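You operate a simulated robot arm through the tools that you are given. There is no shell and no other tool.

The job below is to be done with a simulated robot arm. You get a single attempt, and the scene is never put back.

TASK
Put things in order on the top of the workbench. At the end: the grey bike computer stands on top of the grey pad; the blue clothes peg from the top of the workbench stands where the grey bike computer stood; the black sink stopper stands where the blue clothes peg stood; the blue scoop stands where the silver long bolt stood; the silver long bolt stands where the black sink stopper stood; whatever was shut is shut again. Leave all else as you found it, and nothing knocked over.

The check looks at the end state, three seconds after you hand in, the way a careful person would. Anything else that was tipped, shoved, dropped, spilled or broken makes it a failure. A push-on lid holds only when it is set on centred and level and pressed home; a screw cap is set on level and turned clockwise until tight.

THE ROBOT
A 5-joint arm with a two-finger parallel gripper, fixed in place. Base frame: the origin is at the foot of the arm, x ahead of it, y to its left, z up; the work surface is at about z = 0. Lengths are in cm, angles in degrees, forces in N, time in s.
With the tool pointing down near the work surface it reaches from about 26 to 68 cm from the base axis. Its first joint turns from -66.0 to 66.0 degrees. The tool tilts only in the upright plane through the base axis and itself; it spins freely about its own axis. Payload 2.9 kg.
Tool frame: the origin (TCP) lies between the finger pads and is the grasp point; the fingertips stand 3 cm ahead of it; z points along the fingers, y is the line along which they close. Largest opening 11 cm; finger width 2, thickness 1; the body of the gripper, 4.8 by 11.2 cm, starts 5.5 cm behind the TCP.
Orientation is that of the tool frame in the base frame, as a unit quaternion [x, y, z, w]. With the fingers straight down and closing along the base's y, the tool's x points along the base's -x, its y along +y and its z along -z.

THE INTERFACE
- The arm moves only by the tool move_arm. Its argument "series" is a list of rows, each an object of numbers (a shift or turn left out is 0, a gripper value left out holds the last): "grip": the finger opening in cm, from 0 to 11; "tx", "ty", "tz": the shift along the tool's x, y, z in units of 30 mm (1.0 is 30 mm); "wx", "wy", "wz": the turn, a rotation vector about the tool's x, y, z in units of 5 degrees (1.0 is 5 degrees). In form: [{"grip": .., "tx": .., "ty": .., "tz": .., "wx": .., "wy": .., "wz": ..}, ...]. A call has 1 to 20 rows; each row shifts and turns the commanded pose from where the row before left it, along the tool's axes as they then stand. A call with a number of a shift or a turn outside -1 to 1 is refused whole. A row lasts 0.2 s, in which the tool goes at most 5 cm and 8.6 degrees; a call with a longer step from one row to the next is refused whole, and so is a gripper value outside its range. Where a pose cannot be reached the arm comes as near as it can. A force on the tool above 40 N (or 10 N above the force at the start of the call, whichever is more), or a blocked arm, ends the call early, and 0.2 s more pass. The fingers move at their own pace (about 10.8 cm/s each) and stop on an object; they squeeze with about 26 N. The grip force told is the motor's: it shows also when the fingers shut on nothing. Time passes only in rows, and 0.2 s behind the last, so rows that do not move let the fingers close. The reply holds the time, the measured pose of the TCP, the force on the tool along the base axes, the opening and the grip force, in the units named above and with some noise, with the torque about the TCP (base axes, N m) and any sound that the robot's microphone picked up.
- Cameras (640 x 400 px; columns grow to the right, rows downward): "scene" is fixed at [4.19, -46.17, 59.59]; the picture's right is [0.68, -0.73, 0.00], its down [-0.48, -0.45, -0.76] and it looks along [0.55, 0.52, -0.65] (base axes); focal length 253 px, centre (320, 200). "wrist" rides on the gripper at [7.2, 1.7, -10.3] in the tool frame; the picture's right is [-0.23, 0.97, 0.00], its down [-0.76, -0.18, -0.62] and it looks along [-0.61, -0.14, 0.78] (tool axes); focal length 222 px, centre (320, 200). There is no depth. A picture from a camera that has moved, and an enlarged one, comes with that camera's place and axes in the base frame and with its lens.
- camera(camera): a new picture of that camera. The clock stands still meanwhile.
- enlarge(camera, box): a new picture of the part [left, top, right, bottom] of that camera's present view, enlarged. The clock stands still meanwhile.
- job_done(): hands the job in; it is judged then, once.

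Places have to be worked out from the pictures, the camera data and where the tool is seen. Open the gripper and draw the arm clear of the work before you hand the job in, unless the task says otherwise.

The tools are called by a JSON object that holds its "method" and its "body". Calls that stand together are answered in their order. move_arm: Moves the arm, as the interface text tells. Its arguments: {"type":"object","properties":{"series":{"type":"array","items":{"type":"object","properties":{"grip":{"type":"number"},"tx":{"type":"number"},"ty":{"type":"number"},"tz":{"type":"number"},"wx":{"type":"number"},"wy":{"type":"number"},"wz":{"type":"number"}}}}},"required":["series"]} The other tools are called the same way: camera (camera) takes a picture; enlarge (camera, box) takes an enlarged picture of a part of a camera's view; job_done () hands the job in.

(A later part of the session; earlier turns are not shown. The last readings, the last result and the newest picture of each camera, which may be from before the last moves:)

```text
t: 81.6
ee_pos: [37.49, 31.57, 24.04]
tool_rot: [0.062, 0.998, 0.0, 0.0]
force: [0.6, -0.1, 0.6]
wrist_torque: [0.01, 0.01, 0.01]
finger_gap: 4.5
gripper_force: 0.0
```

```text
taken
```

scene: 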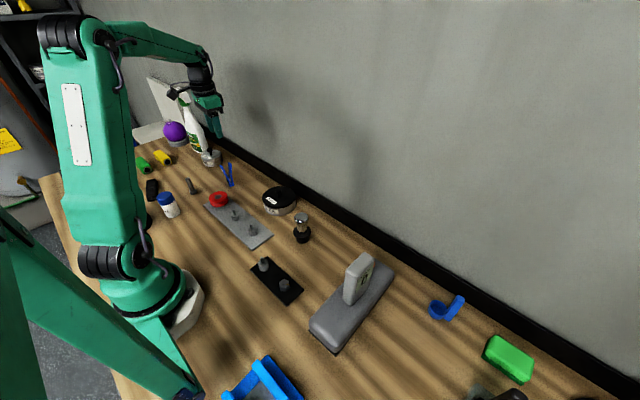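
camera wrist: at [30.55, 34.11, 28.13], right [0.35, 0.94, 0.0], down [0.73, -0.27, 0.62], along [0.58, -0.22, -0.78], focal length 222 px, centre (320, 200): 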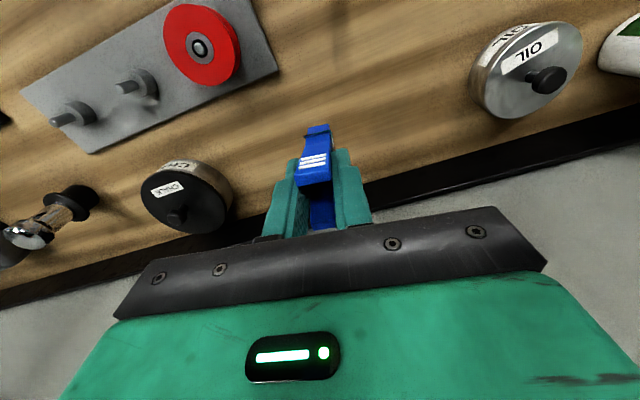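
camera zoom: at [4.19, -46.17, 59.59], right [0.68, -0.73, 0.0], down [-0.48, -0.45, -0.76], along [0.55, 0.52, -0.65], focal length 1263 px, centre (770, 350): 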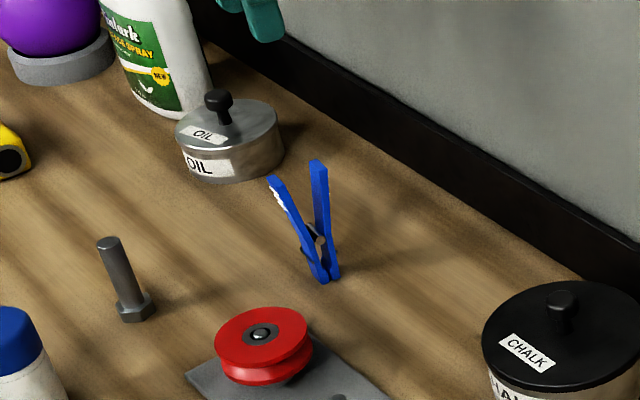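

The peg stands upright at the old computer place. Next the stopper: I move above (37.8, −7.4) with fingers at 6.5 cm.

{"method": "move_arm", "body": {"series": [{"tx": -0.131, "ty": -0.99}, {"tx": -0.131, "ty": -0.99}, {"tx": -0.131, "ty": -0.99}, {"tx": -0.131, "ty": -0.99}, {"tx": -0.131, "ty": -0.99}, {"tx": -0.131, "ty": -0.99}, {"tx": -0.131, "ty": -0.99}, {"tx": -0.131, "ty": -0.99}, {"tx": -0.131, "ty": -0.99}, {"tx": -0.131, "ty": -0.99}, {"tx": -0.131, "ty": -0.99}, {"tx": -0.131, "ty": -0.99}, {"tx": -0.131, "ty": -0.99, "grip": 6.5}, {}]}}

{"method": "camera", "body": {"camera": "wrist"}}

{"method": "enlarge", "body": {"camera": "wrist", "box": [250, 40, 390, 180]}}

```text
t: 84.6
ee_pos: [37.74, -7.55, 23.92]
tool_rot: [0.063, 0.998, -0.001, 0.0]
force: [0.5, -0.2, -0.5]
wrist_torque: [-0.01, -0.02, 0.01]
finger_gap: 6.5
gripper_force: 0.0
```

```text
taken
camera wrist: at [30.68, -4.94, 34.38], right [0.35, 0.94, 0.0], down [0.73, -0.27, 0.62], along [0.58, -0.22, -0.78], focal length 222 px, centre (320, 200)
```

wrist: 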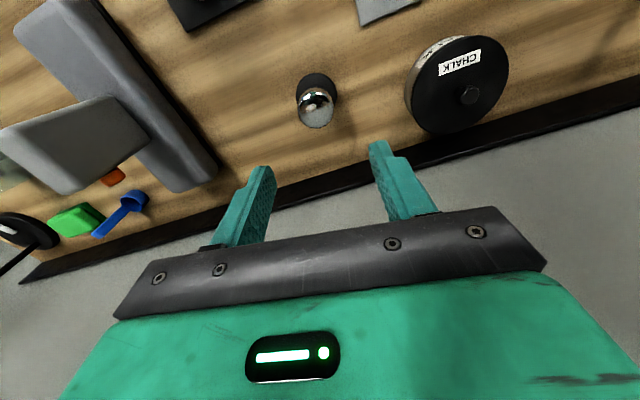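

```text
2.86 times, centred on (320, 110) of wrist
camera zoom: at [30.68, -4.94, 34.38], right [0.35, 0.94, 0.0], down [0.73, -0.27, 0.62], along [0.58, -0.22, -0.78], focal length 635 px, centre (320, 457)
```

zoom: 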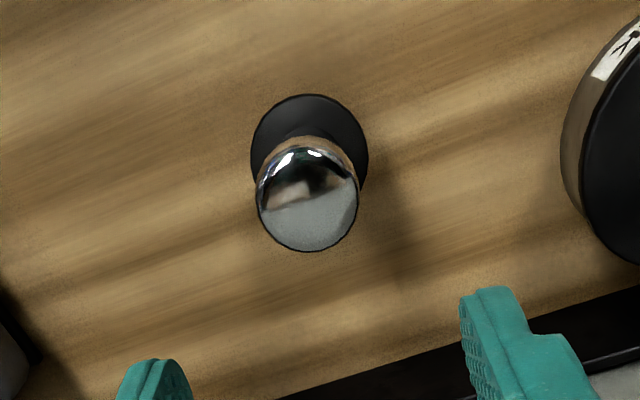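

Stopper centre ≈(37.5, −7.95), knob top z≈9.3. I shift slightly and lower to z≈14 for a check.

{"method": "move_arm", "body": {"series": [{"tx": 0.063, "ty": -0.142}, {"tz": 0.8}, {"tz": 0.8}, {"tz": 0.8}, {"tz": 0.8}, {}]}}

{"method": "enlarge", "body": {"camera": "wrist", "box": [220, 60, 420, 260]}}

{"method": "enlarge", "body": {"camera": "scene", "box": [250, 180, 350, 260]}}

```text
t: 86.0
ee_pos: [37.46, -7.79, 14.45]
tool_rot: [0.064, 0.998, 0.0, 0.0]
force: [-0.3, -0.9, 0.2]
wrist_torque: [-0.01, 0.0, 0.0]
finger_gap: 6.5
gripper_force: 0.1
```

```text
2.00 times, centred on (320, 160) of wrist
camera zoom: at [30.58, -5.27, 24.75], right [0.35, 0.94, 0.0], down [0.73, -0.27, 0.62], along [0.58, -0.22, -0.78], focal length 444 px, centre (320, 280)
```

zoom: 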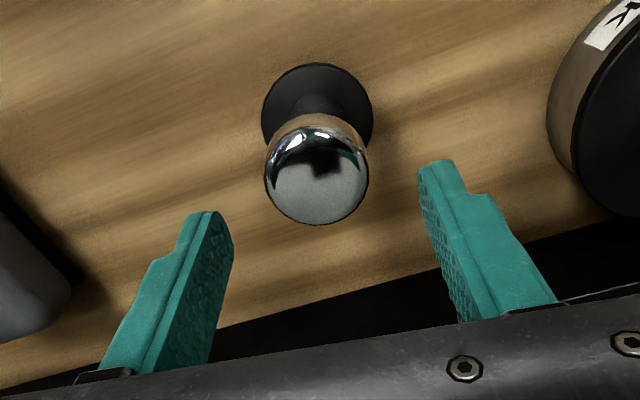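

```text
5.00 times, centred on (300, 220) of scene
camera zoom: at [4.19, -46.17, 59.59], right [0.68, -0.73, 0.0], down [-0.48, -0.45, -0.76], along [0.55, 0.52, -0.65], focal length 1263 px, centre (420, 100)
```

zoom: 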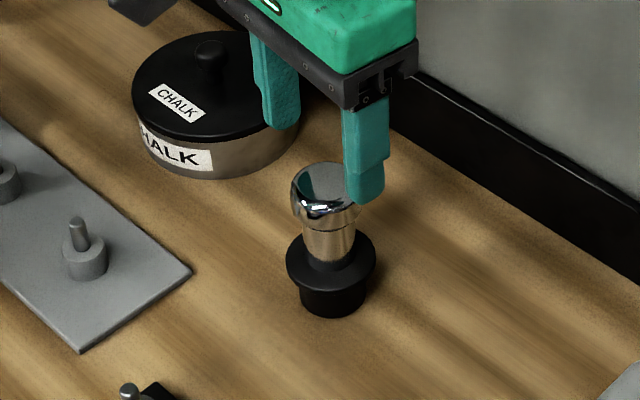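

Aligned. I lower to z≈7.6 around the chrome knob.

{"method": "move_arm", "body": {"series": [{"tx": -0.06, "tz": 0.7}, {"tz": 0.7}, {"tz": 0.6}, {"tz": 0.28}, {}]}}

{"method": "enlarge", "body": {"camera": "wrist", "box": [220, 60, 420, 260]}}

{"method": "enlarge", "body": {"camera": "scene", "box": [250, 180, 350, 260]}}

```text
t: 87.2
ee_pos: [37.69, -7.82, 7.69]
tool_rot: [0.063, 0.998, 0.0, 0.0]
force: [-0.3, 0.7, 0.4]
wrist_torque: [0.03, 0.02, -0.01]
finger_gap: 6.48
gripper_force: 0.1
```

```text
2.00 times, centred on (320, 160) of wrist
camera zoom: at [30.71, -5.21, 17.96], right [0.35, 0.94, 0.0], down [0.73, -0.27, 0.62], along [0.58, -0.22, -0.78], focal length 444 px, centre (320, 280)
```

zoom: 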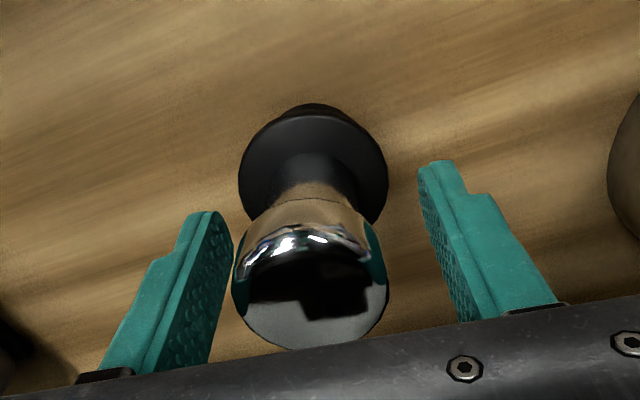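

```text
5.00 times, centred on (300, 220) of scene
camera zoom: at [4.19, -46.17, 59.59], right [0.68, -0.73, 0.0], down [-0.48, -0.45, -0.76], along [0.55, 0.52, -0.65], focal length 1263 px, centre (420, 100)
```

zoom: 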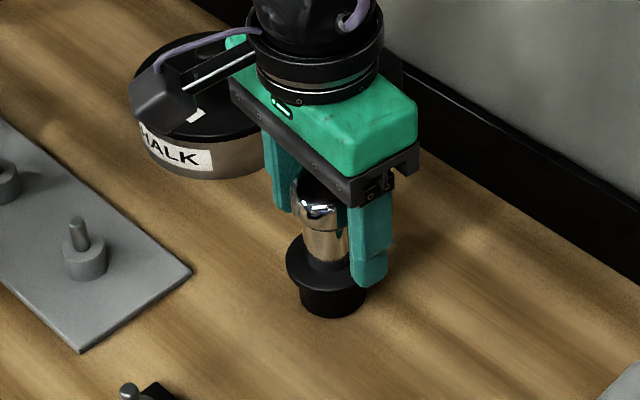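

The knob is between the fingers. I close the grip.

{"method": "move_arm", "body": {"series": [{"ty": -0.05}, {"grip": 2.5}, {}, {}, {}]}}

{"method": "enlarge", "body": {"camera": "wrist", "box": [220, 60, 420, 260]}}

{"method": "enlarge", "body": {"camera": "scene", "box": [250, 180, 350, 260]}}

```text
t: 88.4
ee_pos: [37.52, -7.95, 7.59]
tool_rot: [0.064, 0.998, 0.0, -0.001]
force: [0.1, -0.8, 0.0]
wrist_torque: [-0.07, 0.02, -0.02]
finger_gap: 3.96
gripper_force: 26.0
```

```text
2.00 times, centred on (320, 160) of wrist
camera zoom: at [30.64, -5.35, 18.03], right [0.35, 0.94, 0.0], down [0.73, -0.27, 0.62], along [0.58, -0.22, -0.78], focal length 444 px, centre (320, 280)
```

zoom: 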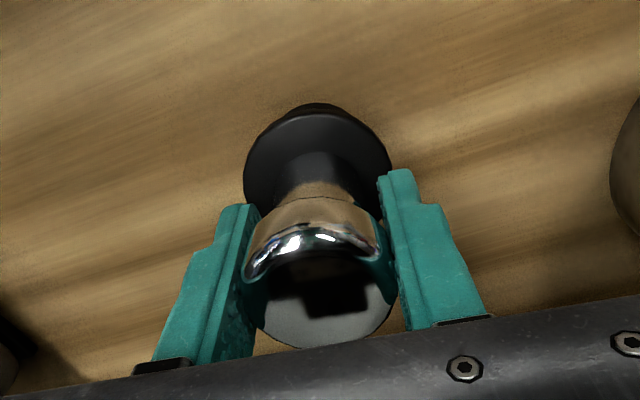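

```text
5.00 times, centred on (300, 220) of scene
camera zoom: at [4.19, -46.17, 59.59], right [0.68, -0.73, 0.0], down [-0.48, -0.45, -0.76], along [0.55, 0.52, -0.65], focal length 1263 px, centre (420, 100)
```

zoom: 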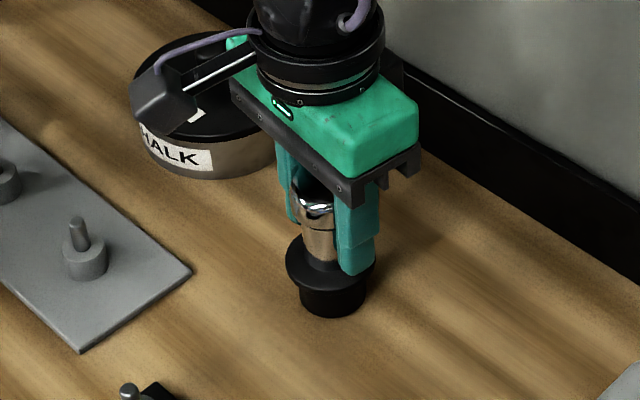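

Firm grip at 3.96 cm. I lift to z≈19 and check.

{"method": "move_arm", "body": {"series": [{"tz": -0.2}, {"tz": -0.5}, {"tz": -0.8}, {"tz": -0.8}, {"tz": -0.8}, {"tz": -0.7}, {}]}}

{"method": "enlarge", "body": {"camera": "wrist", "box": [220, 60, 420, 260]}}

{"method": "enlarge", "body": {"camera": "scene", "box": [230, 130, 350, 250]}}

```text
t: 90.0
ee_pos: [37.6, -7.95, 18.94]
tool_rot: [0.063, 0.998, -0.001, 0.0]
force: [-0.3, 0.0, -0.8]
wrist_torque: [0.02, -0.04, -0.04]
finger_gap: 3.98
gripper_force: 26.3
```

```text
2.00 times, centred on (320, 160) of wrist
camera zoom: at [30.71, -5.27, 29.35], right [0.35, 0.94, 0.0], down [0.73, -0.27, 0.62], along [0.58, -0.22, -0.78], focal length 444 px, centre (320, 280)
```

zoom: 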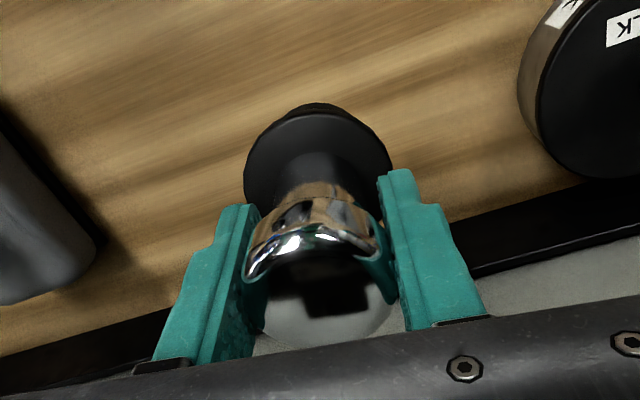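

```text
3.33 times, centred on (290, 190) of scene
camera zoom: at [4.19, -46.17, 59.59], right [0.68, -0.73, 0.0], down [-0.48, -0.45, -0.76], along [0.55, 0.52, -0.65], focal length 842 px, centre (420, 233)
```

zoom: 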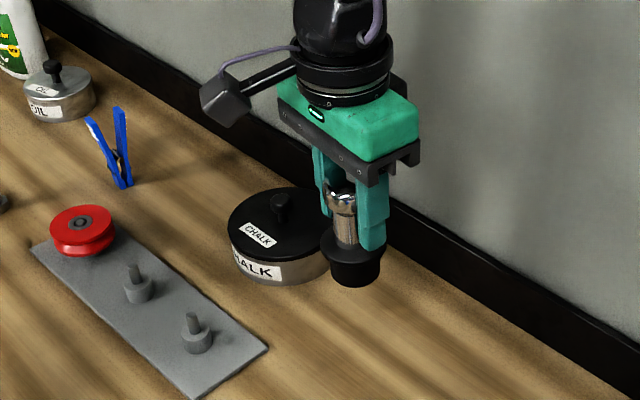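

Stopper held vertical. I carry it around the far side of the pad's computer (x≈42) to above the peg's former place (30.9, −49.7).

{"method": "move_arm", "body": {"series": [{"tx": -0.357, "ty": -0.853}, {"tx": -0.357, "ty": -0.853}, {"tx": -0.357, "ty": -0.853}, {"tx": -0.357, "ty": -0.853}, {"tx": -0.357, "ty": -0.853}, {"tx": -0.357, "ty": -0.853}, {"tx": -0.118, "ty": -0.926}, {"tx": -0.118, "ty": -0.926}, {"tx": -0.118, "ty": -0.926}, {"tx": -0.118, "ty": -0.926}, {"tx": -0.118, "ty": -0.926}, {"tx": 0.53, "ty": -0.7225}, {"tx": 0.53, "ty": -0.7225}, {"tx": 0.53, "ty": -0.7225}, {"tx": 0.53, "ty": -0.7225}, {"tx": 0.53, "ty": -0.7225}, {"tx": 0.53, "ty": -0.7225}, {}]}}

{"method": "camera", "body": {"camera": "wrist"}}

{"method": "enlarge", "body": {"camera": "scene", "box": [340, 220, 520, 400]}}

```text
t: 93.8
ee_pos: [31.1, -49.89, 18.96]
tool_rot: [0.063, 0.998, -0.001, -0.001]
force: [-0.3, 0.6, -0.9]
wrist_torque: [-0.02, -0.02, 0.01]
finger_gap: 3.95
gripper_force: 26.0
```

```text
taken
camera wrist: at [24.09, -47.09, 29.22], right [0.35, 0.94, 0.0], down [0.73, -0.27, 0.62], along [0.58, -0.22, -0.78], focal length 222 px, centre (320, 200)
```

wrist: 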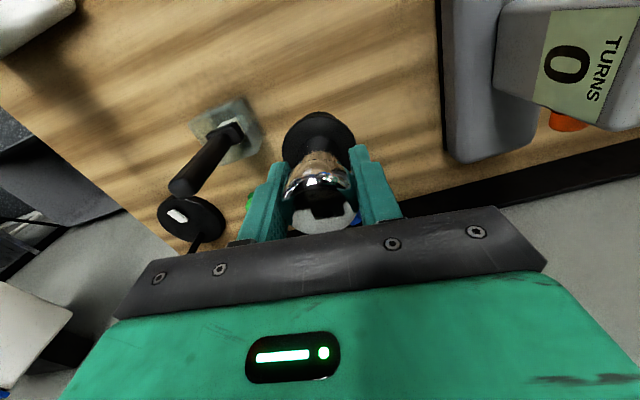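

```text
2.22 times, centred on (430, 310) of scene
camera zoom: at [4.19, -46.17, 59.59], right [0.68, -0.73, 0.0], down [-0.48, -0.45, -0.76], along [0.55, 0.52, -0.65], focal length 561 px, centre (76, -44)
```

zoom: 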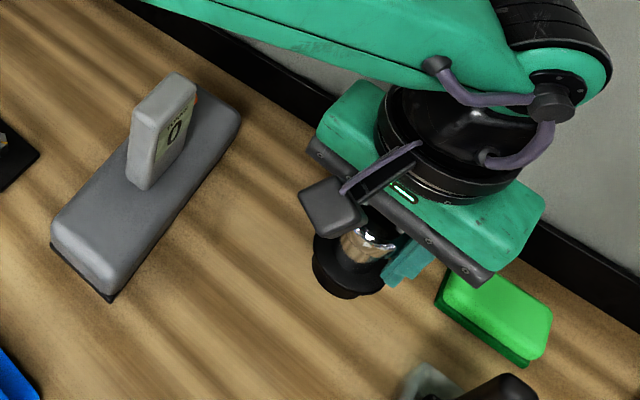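

Directly above the peg's former place. I correct 1.5 mm and lower to ~1 cm above the surface.

{"method": "move_arm", "body": {"series": [{"tx": 0.05, "ty": 0.04, "tz": 0.7}, {"tz": 0.8}, {"tz": 0.8}, {"tz": 0.7}, {"tz": 0.4}, {"tz": 0.1}, {}]}}

{"method": "enlarge", "body": {"camera": "scene", "box": [380, 300, 480, 400]}}

```text
t: 95.4
ee_pos: [30.8, -49.61, 8.49]
tool_rot: [0.063, 0.998, 0.0, 0.0]
force: [0.7, 0.3, -0.1]
wrist_torque: [-0.03, -0.02, 0.01]
finger_gap: 3.93
gripper_force: 25.8
```

```text
4.00 times, centred on (430, 350) of scene
camera zoom: at [4.19, -46.17, 59.59], right [0.68, -0.73, 0.0], down [-0.48, -0.45, -0.76], along [0.55, 0.52, -0.65], focal length 1010 px, centre (-120, -400)
```

zoom: 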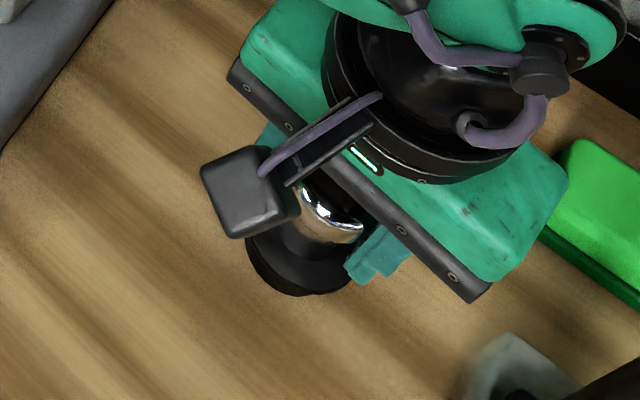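

Now the last ~0.9 cm in fine steps with force readings.

{"method": "move_arm", "body": {"series": [{"tz": 0.1}, {"tz": 0.1}, {}]}}

{"method": "move_arm", "body": {"series": [{"tz": 0.04}, {}]}}

{"method": "move_arm", "body": {"series": [{"tz": 0.03}, {}]}}

```text
t: 96.2
ee_pos: [30.8, -49.51, 7.9]
tool_rot: [0.063, 0.998, 0.0, 0.0]
force: [-0.3, -0.9, -1.3]
wrist_torque: [0.01, 0.03, -0.01]
finger_gap: 3.93
gripper_force: 26.0
```

```text
t: 96.8
ee_pos: [30.89, -49.52, 7.87]
tool_rot: [0.064, 0.998, 0.0, 0.001]
force: [-0.3, -0.2, -1.8]
wrist_torque: [0.05, 0.01, -0.03]
finger_gap: 3.93
gripper_force: 25.9
```

```text
t: 97.4
ee_pos: [30.77, -49.58, 7.7]
tool_rot: [0.063, 0.998, 0.0, -0.001]
force: [0.1, -0.8, -0.2]
wrist_torque: [0.0, 0.02, 0.01]
finger_gap: 3.93
gripper_force: 26.3
```

Still in the air by ~1 mm; continue.

{"method": "move_arm", "body": {"series": [{"tz": 0.025}, {}]}}

{"method": "move_arm", "body": {"series": [{"tz": 0.02}, {}]}}

```text
t: 98.0
ee_pos: [30.91, -49.49, 7.72]
tool_rot: [0.062, 0.998, 0.0, 0.0]
force: [-3.7, 3.5, 7.1]
wrist_torque: [0.24, 0.15, 0.03]
finger_gap: 3.94
gripper_force: 26.6
```

```text
t: 98.6
ee_pos: [30.97, -49.6, 7.72]
tool_rot: [0.063, 0.998, -0.001, -0.001]
force: [-5.1, 8.1, 14.4]
wrist_torque: [0.33, 0.21, -0.01]
finger_gap: 3.96
gripper_force: 25.5
```

Contact (14 N). I relieve slightly, then open the fingers and look.

{"method": "move_arm", "body": {"series": [{"tz": -0.03}, {"grip": 4.6}, {"grip": 5.5}, {"grip": 6.5}, {}, {}]}}

{"method": "enlarge", "body": {"camera": "wrist", "box": [220, 60, 420, 260]}}

```text
t: 100.0
ee_pos: [30.84, -49.63, 7.61]
tool_rot: [0.062, 0.998, 0.0, -0.002]
force: [-0.6, -0.9, 0.3]
wrist_torque: [-0.02, 0.0, -0.01]
finger_gap: 6.47
gripper_force: 0.1
```

```text
2.00 times, centred on (320, 160) of wrist
camera zoom: at [23.91, -47.0, 17.99], right [0.35, 0.94, 0.0], down [0.73, -0.27, 0.62], along [0.58, -0.22, -0.78], focal length 444 px, centre (320, 280)
```

zoom: 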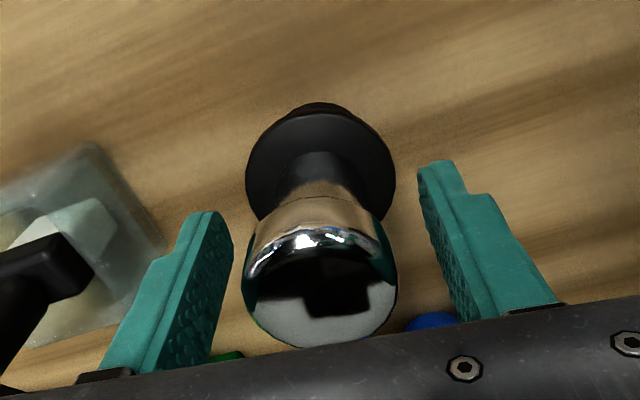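

The stopper stands on its own. I raise straight up and check the scene.

{"method": "move_arm", "body": {"series": [{"tz": -0.3}, {"tz": -0.7}, {"tz": -0.9}, {"tz": -0.9}, {"tz": -0.9}, {"tz": -0.9}, {"tz": -0.9}, {}]}}

{"method": "camera", "body": {"camera": "scene"}}

{"method": "enlarge", "body": {"camera": "wrist", "box": [220, 40, 420, 220]}}

```text
t: 101.8
ee_pos: [30.78, -49.76, 24.04]
tool_rot: [0.063, 0.998, 0.0, -0.001]
force: [0.0, -0.7, 0.5]
wrist_torque: [0.02, 0.04, 0.0]
finger_gap: 6.49
gripper_force: 0.0
```

```text
taken
```

scene: 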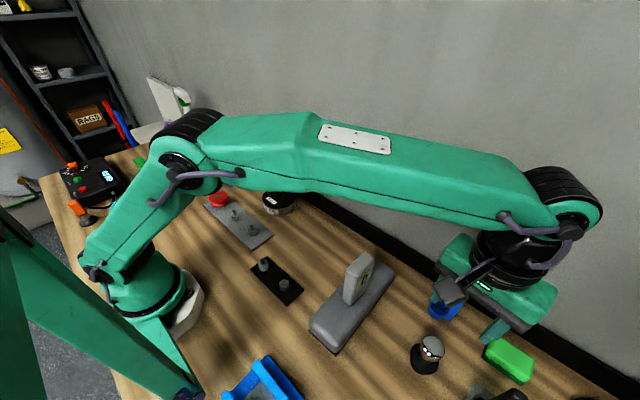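

```text
2.22 times, centred on (320, 130) of wrist
camera zoom: at [23.92, -47.15, 34.42], right [0.35, 0.94, 0.0], down [0.73, -0.27, 0.62], along [0.58, -0.22, -0.78], focal length 494 px, centre (320, 356)
```

zoom: 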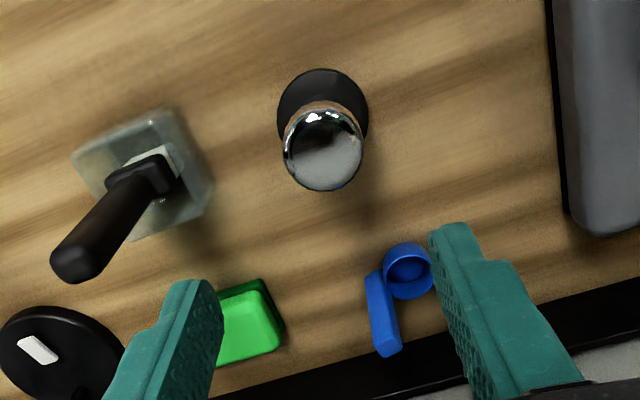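

The stopper stands at the peg's former place. Next I go to the bolt: travel high, first to (33, −5), then on to (25.3, 38).

{"method": "move_arm", "body": {"series": [{"tx": 0.0777, "ty": 0.991}, {"tx": 0.0777, "ty": 0.991}, {"tx": 0.0777, "ty": 0.991}, {"tx": 0.0777, "ty": 0.991}, {"tx": 0.0777, "ty": 0.991}, {"tx": 0.0777, "ty": 0.991}, {"tx": 0.0777, "ty": 0.991}, {"tx": 0.0777, "ty": 0.991}, {"tx": 0.0777, "ty": 0.991}, {"tx": 0.0777, "ty": 0.991}, {"tx": 0.0777, "ty": 0.991}, {"tx": 0.0777, "ty": 0.991}, {"tx": 0.0777, "ty": 0.991}, {"tx": 0.0777, "ty": 0.991}, {"tx": 0.0777, "ty": 0.991}]}}

{"method": "move_arm", "body": {"series": [{"tx": 0.311, "ty": 0.993}, {"tx": 0.311, "ty": 0.993}, {"tx": 0.311, "ty": 0.993}, {"tx": 0.311, "ty": 0.993}, {"tx": 0.311, "ty": 0.993}, {"tx": 0.311, "ty": 0.993}, {"tx": 0.311, "ty": 0.993}, {"tx": 0.311, "ty": 0.993}, {"tx": 0.311, "ty": 0.993}, {"tx": 0.311, "ty": 0.993}, {"tx": 0.311, "ty": 0.993}, {"tx": 0.311, "ty": 0.993}, {"tx": 0.311, "ty": 0.993}, {"tx": 0.311, "ty": 0.993}, {}]}}

{"method": "camera", "body": {"camera": "wrist"}}

{"method": "enlarge", "body": {"camera": "wrist", "box": [230, 20, 410, 180]}}

{"method": "camera", "body": {"camera": "scene"}}

```text
t: 105.0
ee_pos: [33.01, -5.07, 24.04]
tool_rot: [0.063, 0.998, 0.0, -0.001]
force: [-0.4, -0.4, -0.8]
wrist_torque: [0.0, -0.01, -0.03]
finger_gap: 6.48
gripper_force: 0.0
```

```text
t: 108.2
ee_pos: [25.19, 38.11, 24.31]
tool_rot: [0.063, 0.998, -0.001, 0.0]
force: [-0.1, 0.6, -1.0]
wrist_torque: [0.0, 0.01, -0.02]
finger_gap: 6.49
gripper_force: 0.0
```

```text
taken
camera wrist: at [18.26, 40.76, 34.59], right [0.35, 0.94, 0.0], down [0.73, -0.27, 0.62], along [0.58, -0.22, -0.78], focal length 222 px, centre (320, 200)
```

wrist: 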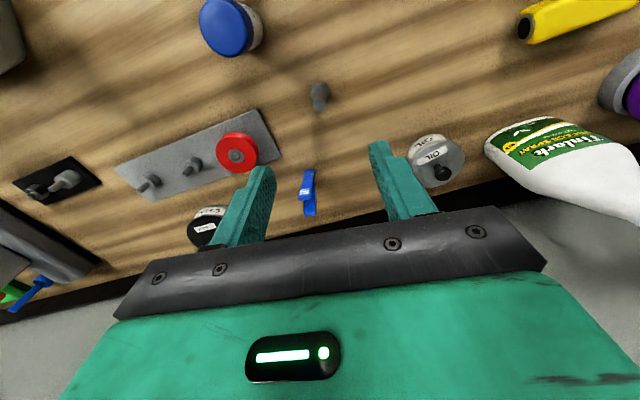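

```text
2.50 times, centred on (320, 100) of wrist
camera zoom: at [18.26, 40.76, 34.59], right [0.35, 0.94, 0.0], down [0.73, -0.27, 0.62], along [0.58, -0.22, -0.78], focal length 555 px, centre (320, 450)
```

zoom: 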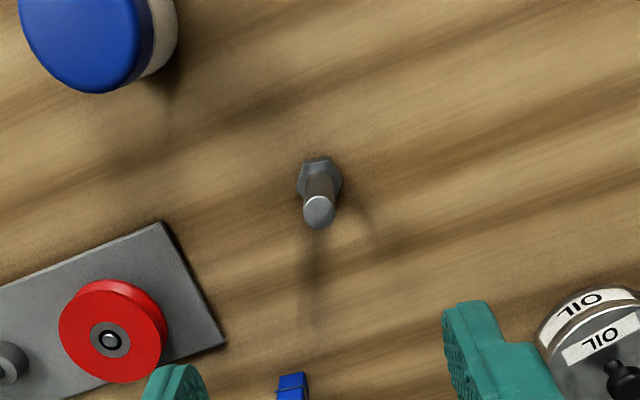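

```text
taken
```

scene: 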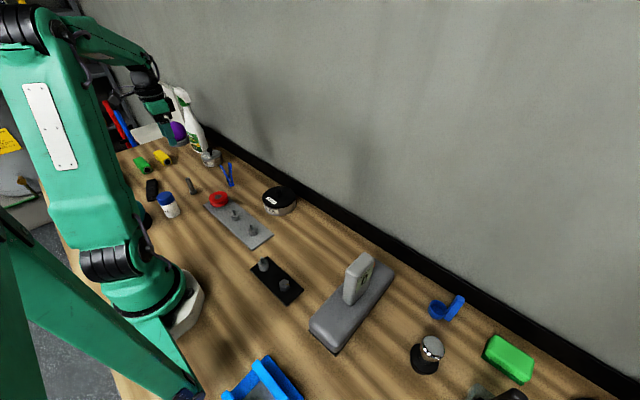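

Bolt at ≈(25.48, 38.17), ~6.7 cm tall, shank ~1.6 cm. I align and lower to z≈11 with fingers at 4 cm, then check.

{"method": "move_arm", "body": {"series": [{"tx": -0.093, "ty": 0.032, "grip": 4.0}, {"tz": 0.9}, {"tz": 0.9}, {"tz": 0.9}, {"tz": 0.9}, {"tz": 0.8}, {}]}}

{"method": "enlarge", "body": {"camera": "wrist", "box": [220, 60, 420, 260]}}

{"method": "enlarge", "body": {"camera": "scene", "box": [150, 130, 250, 210]}}

```text
t: 109.8
ee_pos: [25.49, 38.02, 10.89]
tool_rot: [0.064, 0.998, 0.0, -0.001]
force: [0.3, 0.0, 0.9]
wrist_torque: [0.01, 0.03, -0.03]
finger_gap: 4.03
gripper_force: 0.2
```

```text
2.00 times, centred on (320, 160) of wrist
camera zoom: at [18.54, 40.68, 21.31], right [0.35, 0.94, 0.0], down [0.73, -0.27, 0.62], along [0.58, -0.22, -0.78], focal length 444 px, centre (320, 280)
```

zoom: 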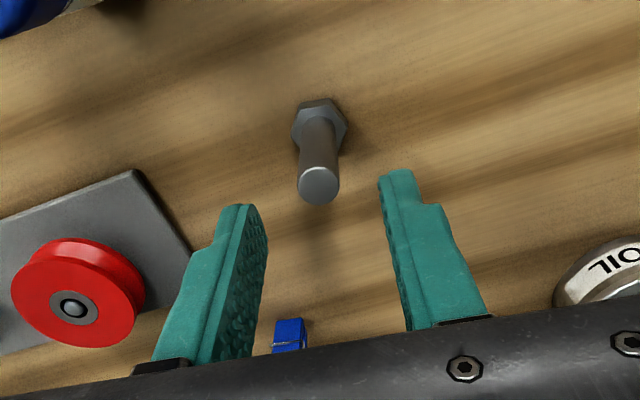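

```text
5.00 times, centred on (200, 170) of scene
camera zoom: at [4.19, -46.17, 59.59], right [0.68, -0.73, 0.0], down [-0.48, -0.45, -0.76], along [0.55, 0.52, -0.65], focal length 1263 px, centre (920, 350)
```

zoom: 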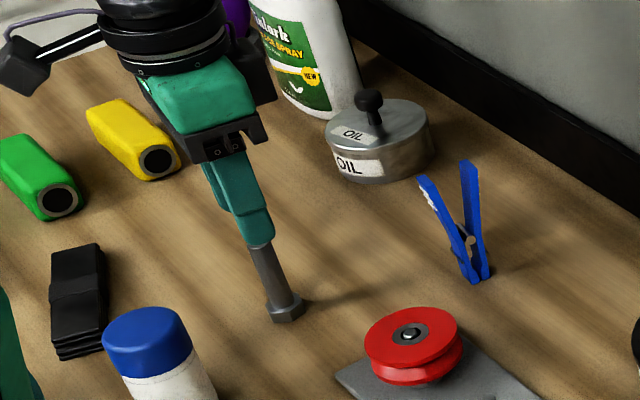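

Well aligned. I lower to z≈5.1 and close on the shank.

{"method": "move_arm", "body": {"series": [{"tx": 0.05, "tz": 0.6}, {"tz": 0.6}, {"tz": 0.5}, {"tz": 0.23}, {}]}}

{"method": "enlarge", "body": {"camera": "wrist", "box": [220, 60, 420, 260]}}

{"method": "enlarge", "body": {"camera": "scene", "box": [150, 130, 250, 210]}}

```text
t: 111.0
ee_pos: [25.43, 38.3, 5.14]
tool_rot: [0.063, 0.998, -0.001, 0.0]
force: [0.1, -0.4, 0.0]
wrist_torque: [0.02, 0.01, -0.02]
finger_gap: 4.01
gripper_force: 0.1
```

```text
2.00 times, centred on (320, 160) of wrist
camera zoom: at [18.48, 40.85, 15.53], right [0.35, 0.94, 0.0], down [0.73, -0.27, 0.62], along [0.58, -0.22, -0.78], focal length 444 px, centre (320, 280)
```

zoom: 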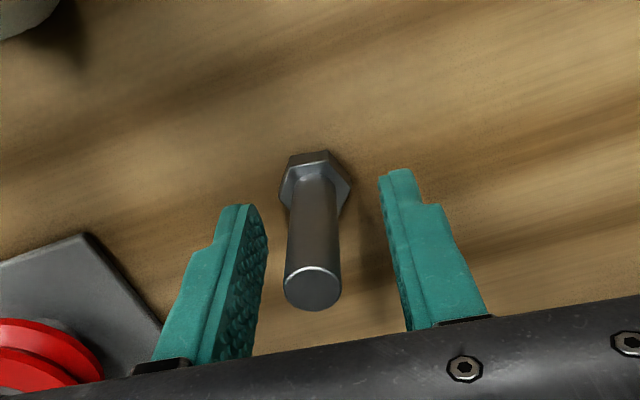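

```text
5.00 times, centred on (200, 170) of scene
camera zoom: at [4.19, -46.17, 59.59], right [0.68, -0.73, 0.0], down [-0.48, -0.45, -0.76], along [0.55, 0.52, -0.65], focal length 1263 px, centre (920, 350)
```

zoom: 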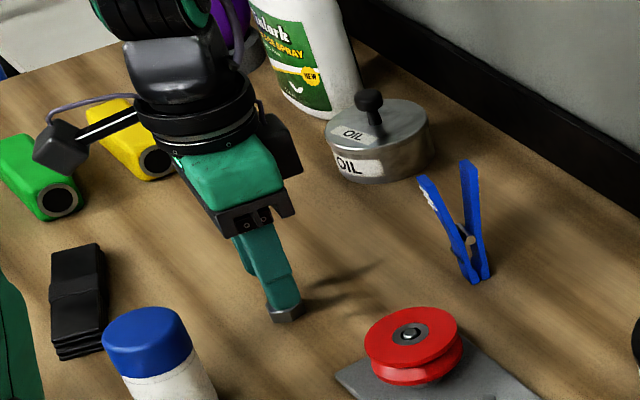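

The shank is between the fingers. I close.

{"method": "move_arm", "body": {"series": [{"ty": -0.06}, {"grip": 0.8}, {}, {}, {}]}}

{"method": "enlarge", "body": {"camera": "wrist", "box": [220, 60, 420, 260]}}

```text
t: 112.2
ee_pos: [25.42, 37.88, 5.3]
tool_rot: [0.063, 0.998, 0.0, 0.0]
force: [-0.6, -0.3, -0.5]
wrist_torque: [0.0, -0.05, 0.0]
finger_gap: 1.49
gripper_force: 25.6
```

```text
2.00 times, centred on (320, 160) of wrist
camera zoom: at [18.45, 40.64, 15.55], right [0.35, 0.94, 0.0], down [0.73, -0.27, 0.62], along [0.58, -0.22, -0.78], focal length 444 px, centre (320, 280)
```

zoom: 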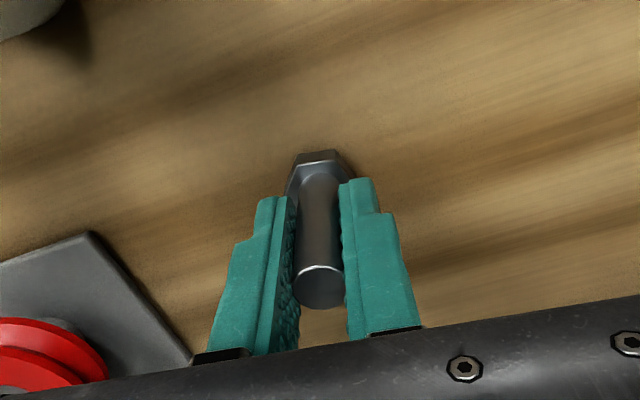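

Bolt gripped at 1.49 cm. I lift to z≈15 and check.

{"method": "move_arm", "body": {"series": [{"tz": -0.2}, {"tz": -0.5}, {"tz": -0.8}, {"tz": -0.9}, {"tz": -0.9}, {}]}}

{"method": "enlarge", "body": {"camera": "wrist", "box": [220, 60, 420, 260]}}

{"method": "enlarge", "body": {"camera": "scene", "box": [140, 90, 260, 210]}}

```text
t: 113.6
ee_pos: [25.46, 37.98, 15.03]
tool_rot: [0.062, 0.998, 0.0, 0.0]
force: [-0.3, -0.2, -1.2]
wrist_torque: [0.0, 0.01, -0.01]
finger_gap: 1.46
gripper_force: 25.3
```

```text
2.00 times, centred on (320, 160) of wrist
camera zoom: at [18.35, 40.53, 25.41], right [0.35, 0.94, 0.0], down [0.73, -0.27, 0.62], along [0.58, -0.22, -0.78], focal length 444 px, centre (320, 280)
```

zoom: 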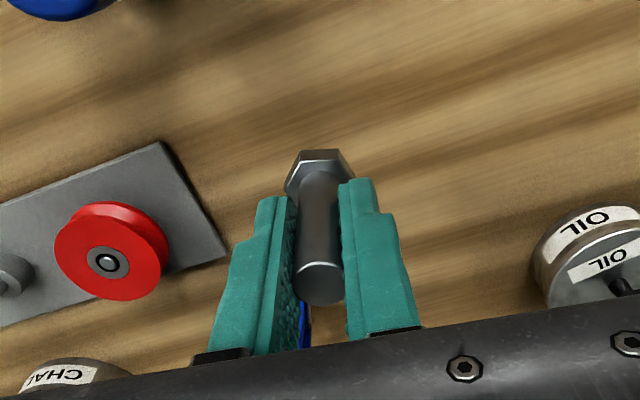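

```text
3.33 times, centred on (200, 150) of scene
camera zoom: at [4.19, -46.17, 59.59], right [0.68, -0.73, 0.0], down [-0.48, -0.45, -0.76], along [0.55, 0.52, -0.65], focal length 842 px, centre (720, 367)
```

zoom: 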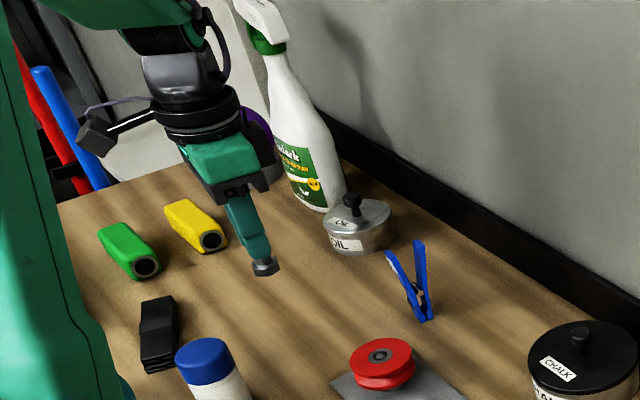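

Held. I carry the bolt to above the stopper's former place (37.5, −7.95).

{"method": "move_arm", "body": {"series": [{"tx": -0.371, "ty": -0.919}, {"tx": -0.371, "ty": -0.919}, {"tx": -0.371, "ty": -0.919}, {"tx": -0.371, "ty": -0.919}, {"tx": -0.371, "ty": -0.919}, {"tx": -0.371, "ty": -0.919}, {"tx": -0.371, "ty": -0.919}, {"tx": -0.371, "ty": -0.919}, {"tx": -0.371, "ty": -0.919}, {"tx": -0.371, "ty": -0.919}, {"tx": -0.371, "ty": -0.919}, {"tx": -0.371, "ty": -0.919}, {"tx": -0.371, "ty": -0.919}, {"tx": -0.371, "ty": -0.919}, {"tx": -0.371, "ty": -0.919}, {"tx": -0.371, "ty": -0.919}, {}]}}

{"method": "enlarge", "body": {"camera": "wrist", "box": [220, 60, 420, 260]}}

{"method": "enlarge", "body": {"camera": "scene", "box": [250, 150, 350, 250]}}

```text
t: 117.2
ee_pos: [37.45, -8.11, 15.27]
tool_rot: [0.063, 0.998, 0.0, -0.001]
force: [-0.1, 0.6, -1.2]
wrist_torque: [-0.02, 0.02, 0.02]
finger_gap: 1.49
gripper_force: 26.1
```

```text
2.00 times, centred on (320, 160) of wrist
camera zoom: at [30.5, -5.6, 25.57], right [0.35, 0.94, 0.0], down [0.73, -0.27, 0.62], along [0.58, -0.22, -0.78], focal length 444 px, centre (320, 280)
```

zoom: 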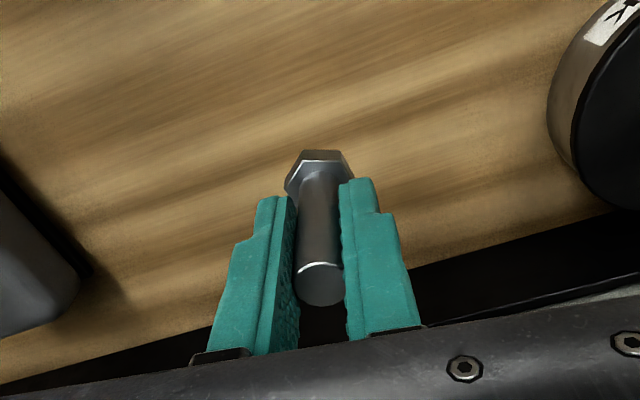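

```text
4.00 times, centred on (300, 200) of scene
camera zoom: at [4.19, -46.17, 59.59], right [0.68, -0.73, 0.0], down [-0.48, -0.45, -0.76], along [0.55, 0.52, -0.65], focal length 1010 px, centre (400, 200)
```

zoom: 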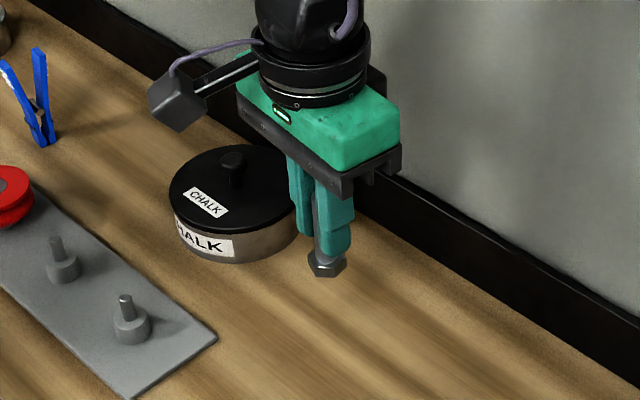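

Bolt upright above the spot. I correct 1.5 mm and lower close to the surface.

{"method": "move_arm", "body": {"series": [{"ty": 0.045, "tz": 0.7}, {"tz": 0.8}, {"tz": 0.8}, {"tz": 0.5}, {"tz": 0.2}, {"tz": 0.1}, {}]}}

{"method": "enlarge", "body": {"camera": "scene", "box": [275, 205, 335, 255]}}

{"method": "move_arm", "body": {"series": [{"tz": 0.08}, {}]}}

{"method": "move_arm", "body": {"series": [{"tz": 0.05}, {}]}}

```text
t: 118.8
ee_pos: [37.33, -7.93, 5.71]
tool_rot: [0.063, 0.998, 0.0, 0.001]
force: [0.2, -0.8, -1.4]
wrist_torque: [0.02, -0.02, 0.01]
finger_gap: 1.49
gripper_force: 25.9
```

```text
8.00 times, centred on (305, 230) of scene
camera zoom: at [4.19, -46.17, 59.59], right [0.68, -0.73, 0.0], down [-0.48, -0.45, -0.76], along [0.55, 0.52, -0.65], focal length 2020 px, centre (440, -40)
```

zoom: 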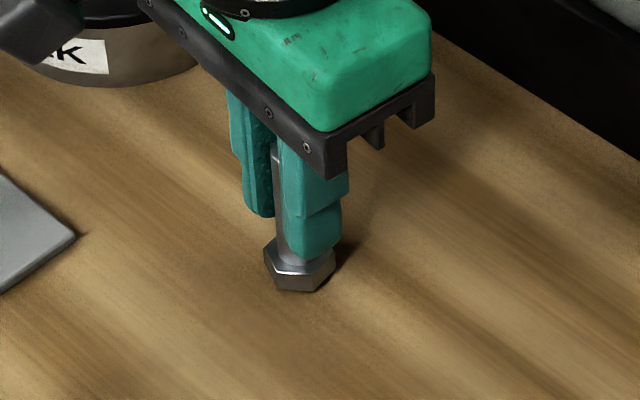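

```text
t: 119.4
ee_pos: [37.46, -7.89, 5.56]
tool_rot: [0.063, 0.998, -0.001, 0.0]
force: [0.1, -0.3, -1.3]
wrist_torque: [-0.01, -0.01, -0.03]
finger_gap: 1.5
gripper_force: 25.9
```

```text
t: 120.0
ee_pos: [37.48, -7.97, 5.4]
tool_rot: [0.063, 0.998, 0.0, 0.0]
force: [-4.8, 3.2, 16.8]
wrist_torque: [0.1, 0.15, 0.07]
finger_gap: 1.5
gripper_force: 26.0
```

Contact at 16.8 N. I relieve a little and open the fingers gently.

{"method": "move_arm", "body": {"series": [{"tz": -0.02}, {"grip": 1.9}, {"grip": 2.4}, {"grip": 3.2}, {"grip": 4.2}, {}, {}]}}

{"method": "enlarge", "body": {"camera": "scene", "box": [275, 205, 335, 255]}}

{"method": "enlarge", "body": {"camera": "wrist", "box": [220, 60, 420, 260]}}

```text
t: 121.6
ee_pos: [37.57, -7.9, 5.4]
tool_rot: [0.062, 0.998, 0.0, 0.0]
force: [0.4, 0.1, -0.2]
wrist_torque: [-0.03, -0.02, -0.02]
finger_gap: 4.19
gripper_force: 0.1
```

```text
8.00 times, centred on (305, 230) of scene
camera zoom: at [4.19, -46.17, 59.59], right [0.68, -0.73, 0.0], down [-0.48, -0.45, -0.76], along [0.55, 0.52, -0.65], focal length 2020 px, centre (440, -40)
```

zoom: 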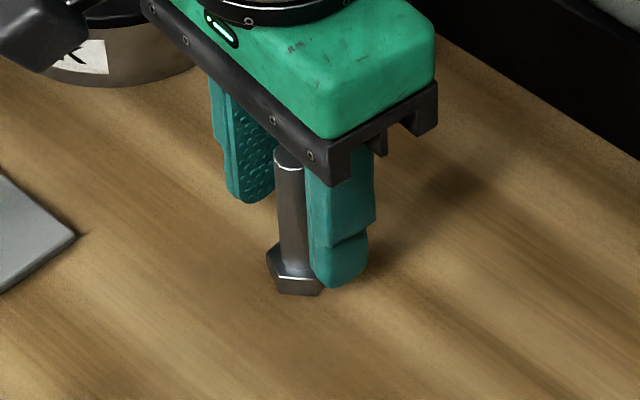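

```text
2.00 times, centred on (320, 160) of wrist
camera zoom: at [30.49, -5.35, 15.69], right [0.35, 0.94, 0.0], down [0.73, -0.27, 0.62], along [0.58, -0.22, -0.78], focal length 444 px, centre (320, 280)
```

zoom: 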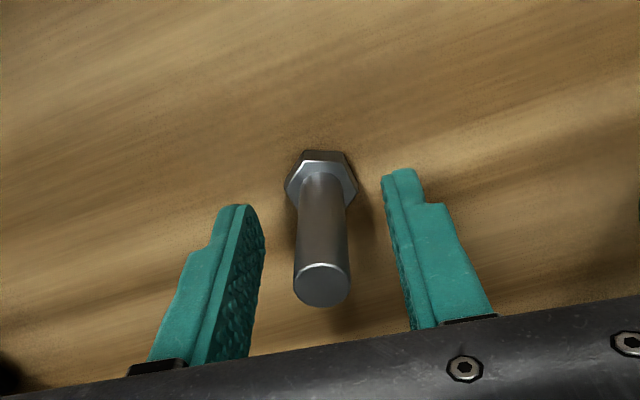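

The bolt stands upright. I raise and move toward the scoop for a closer look.

{"method": "move_arm", "body": {"series": [{"tz": -0.3}, {"tz": -0.7}, {"tz": -0.9}, {"tz": -0.9}, {"tz": -0.9}, {"tz": -0.9}, {"tz": -0.9}, {}]}}

{"method": "enlarge", "body": {"camera": "scene", "box": [260, 180, 350, 260]}}

{"method": "move_arm", "body": {"series": [{"tx": -0.2225, "ty": -0.979}, {"tx": -0.2225, "ty": -0.979}, {"tx": -0.2225, "ty": -0.979}, {"tx": -0.2225, "ty": -0.979}, {"tx": -0.2225, "ty": -0.979}, {"tx": -0.2225, "ty": -0.979}, {"tx": -0.2225, "ty": -0.979}, {"tx": -0.2225, "ty": -0.979}, {"tx": -0.2225, "ty": -0.979}, {"tx": -0.2225, "ty": -0.979}, {"tx": -0.2225, "ty": -0.979}, {"tx": -0.2225, "ty": -0.979}, {}]}}

{"method": "camera", "body": {"camera": "wrist"}}

{"method": "enlarge", "body": {"camera": "wrist", "box": [230, 60, 410, 220]}}

{"method": "enlarge", "body": {"camera": "scene", "box": [400, 270, 500, 350]}}

```text
t: 123.4
ee_pos: [37.39, -7.88, 22.03]
tool_rot: [0.062, 0.998, 0.0, 0.0]
force: [-0.4, 0.2, 0.9]
wrist_torque: [0.04, 0.03, 0.01]
finger_gap: 4.18
gripper_force: 0.0
```

```text
5.00 times, centred on (305, 220) of scene
camera zoom: at [4.19, -46.17, 59.59], right [0.68, -0.73, 0.0], down [-0.48, -0.45, -0.76], along [0.55, 0.52, -0.65], focal length 1263 px, centre (395, 100)
```

zoom: 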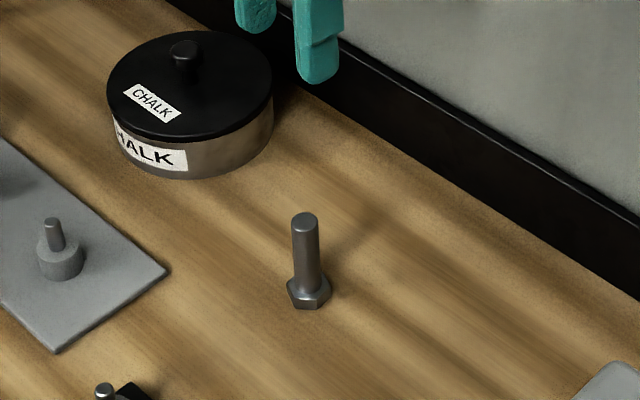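

```text
t: 126.2
ee_pos: [41.19, -43.83, 21.72]
tool_rot: [0.063, 0.998, 0.0, 0.0]
force: [0.3, 0.6, 0.2]
wrist_torque: [-0.01, 0.03, -0.01]
finger_gap: 4.22
gripper_force: 0.0
```

```text
taken
camera wrist: at [34.18, -41.27, 32.0], right [0.35, 0.94, 0.0], down [0.73, -0.27, 0.62], along [0.58, -0.22, -0.78], focal length 222 px, centre (320, 200)
```

wrist: 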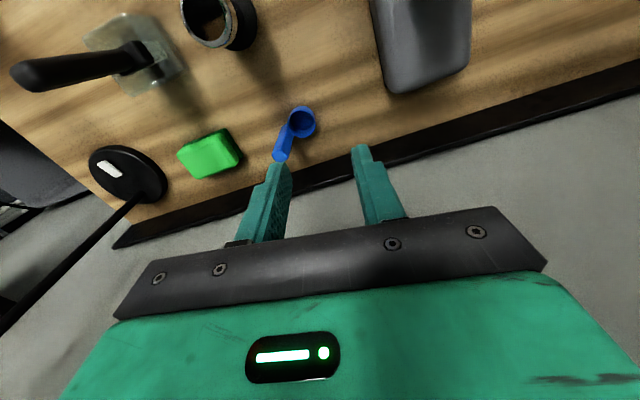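

```text
2.50 times, centred on (320, 140) of wrist
camera zoom: at [34.18, -41.27, 32.0], right [0.35, 0.94, 0.0], down [0.73, -0.27, 0.62], along [0.58, -0.22, -0.78], focal length 555 px, centre (320, 350)
```

zoom: 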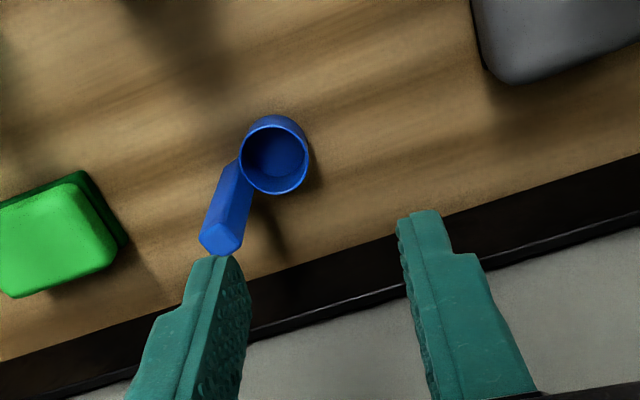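

```text
5.00 times, centred on (450, 310) of scene
camera zoom: at [4.19, -46.17, 59.59], right [0.68, -0.73, 0.0], down [-0.48, -0.45, -0.76], along [0.55, 0.52, -0.65], focal length 1263 px, centre (-330, -350)
```

zoom: 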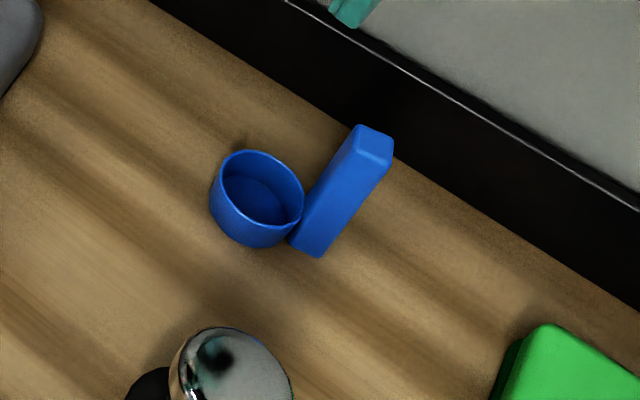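

The bolt stands well at the stopper's former place. I enlarge the scoop to measure its handle.

{"method": "enlarge", "body": {"camera": "scene", "box": [425, 288, 471, 326]}}

{"method": "enlarge", "body": {"camera": "wrist", "box": [260, 95, 330, 165]}}

```text
10.53 times, centred on (448, 307) of scene
camera zoom: at [4.19, -46.17, 59.59], right [0.68, -0.73, 0.0], down [-0.48, -0.45, -0.76], along [0.55, 0.52, -0.65], focal length 2658 px, centre (-1027, -926)
```

zoom: 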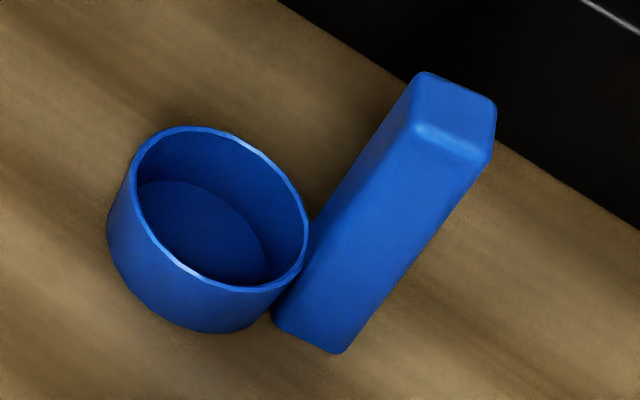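

```text
5.71 times, centred on (295, 130) of wrist
camera zoom: at [34.18, -41.27, 32.0], right [0.35, 0.94, 0.0], down [0.73, -0.27, 0.62], along [0.58, -0.22, -0.78], focal length 1269 px, centre (463, 600)
```

zoom: 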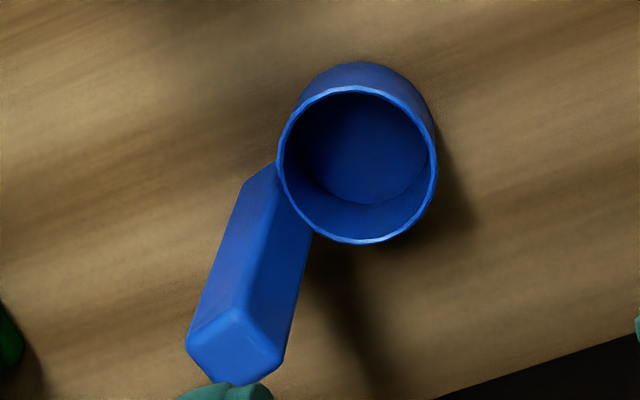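

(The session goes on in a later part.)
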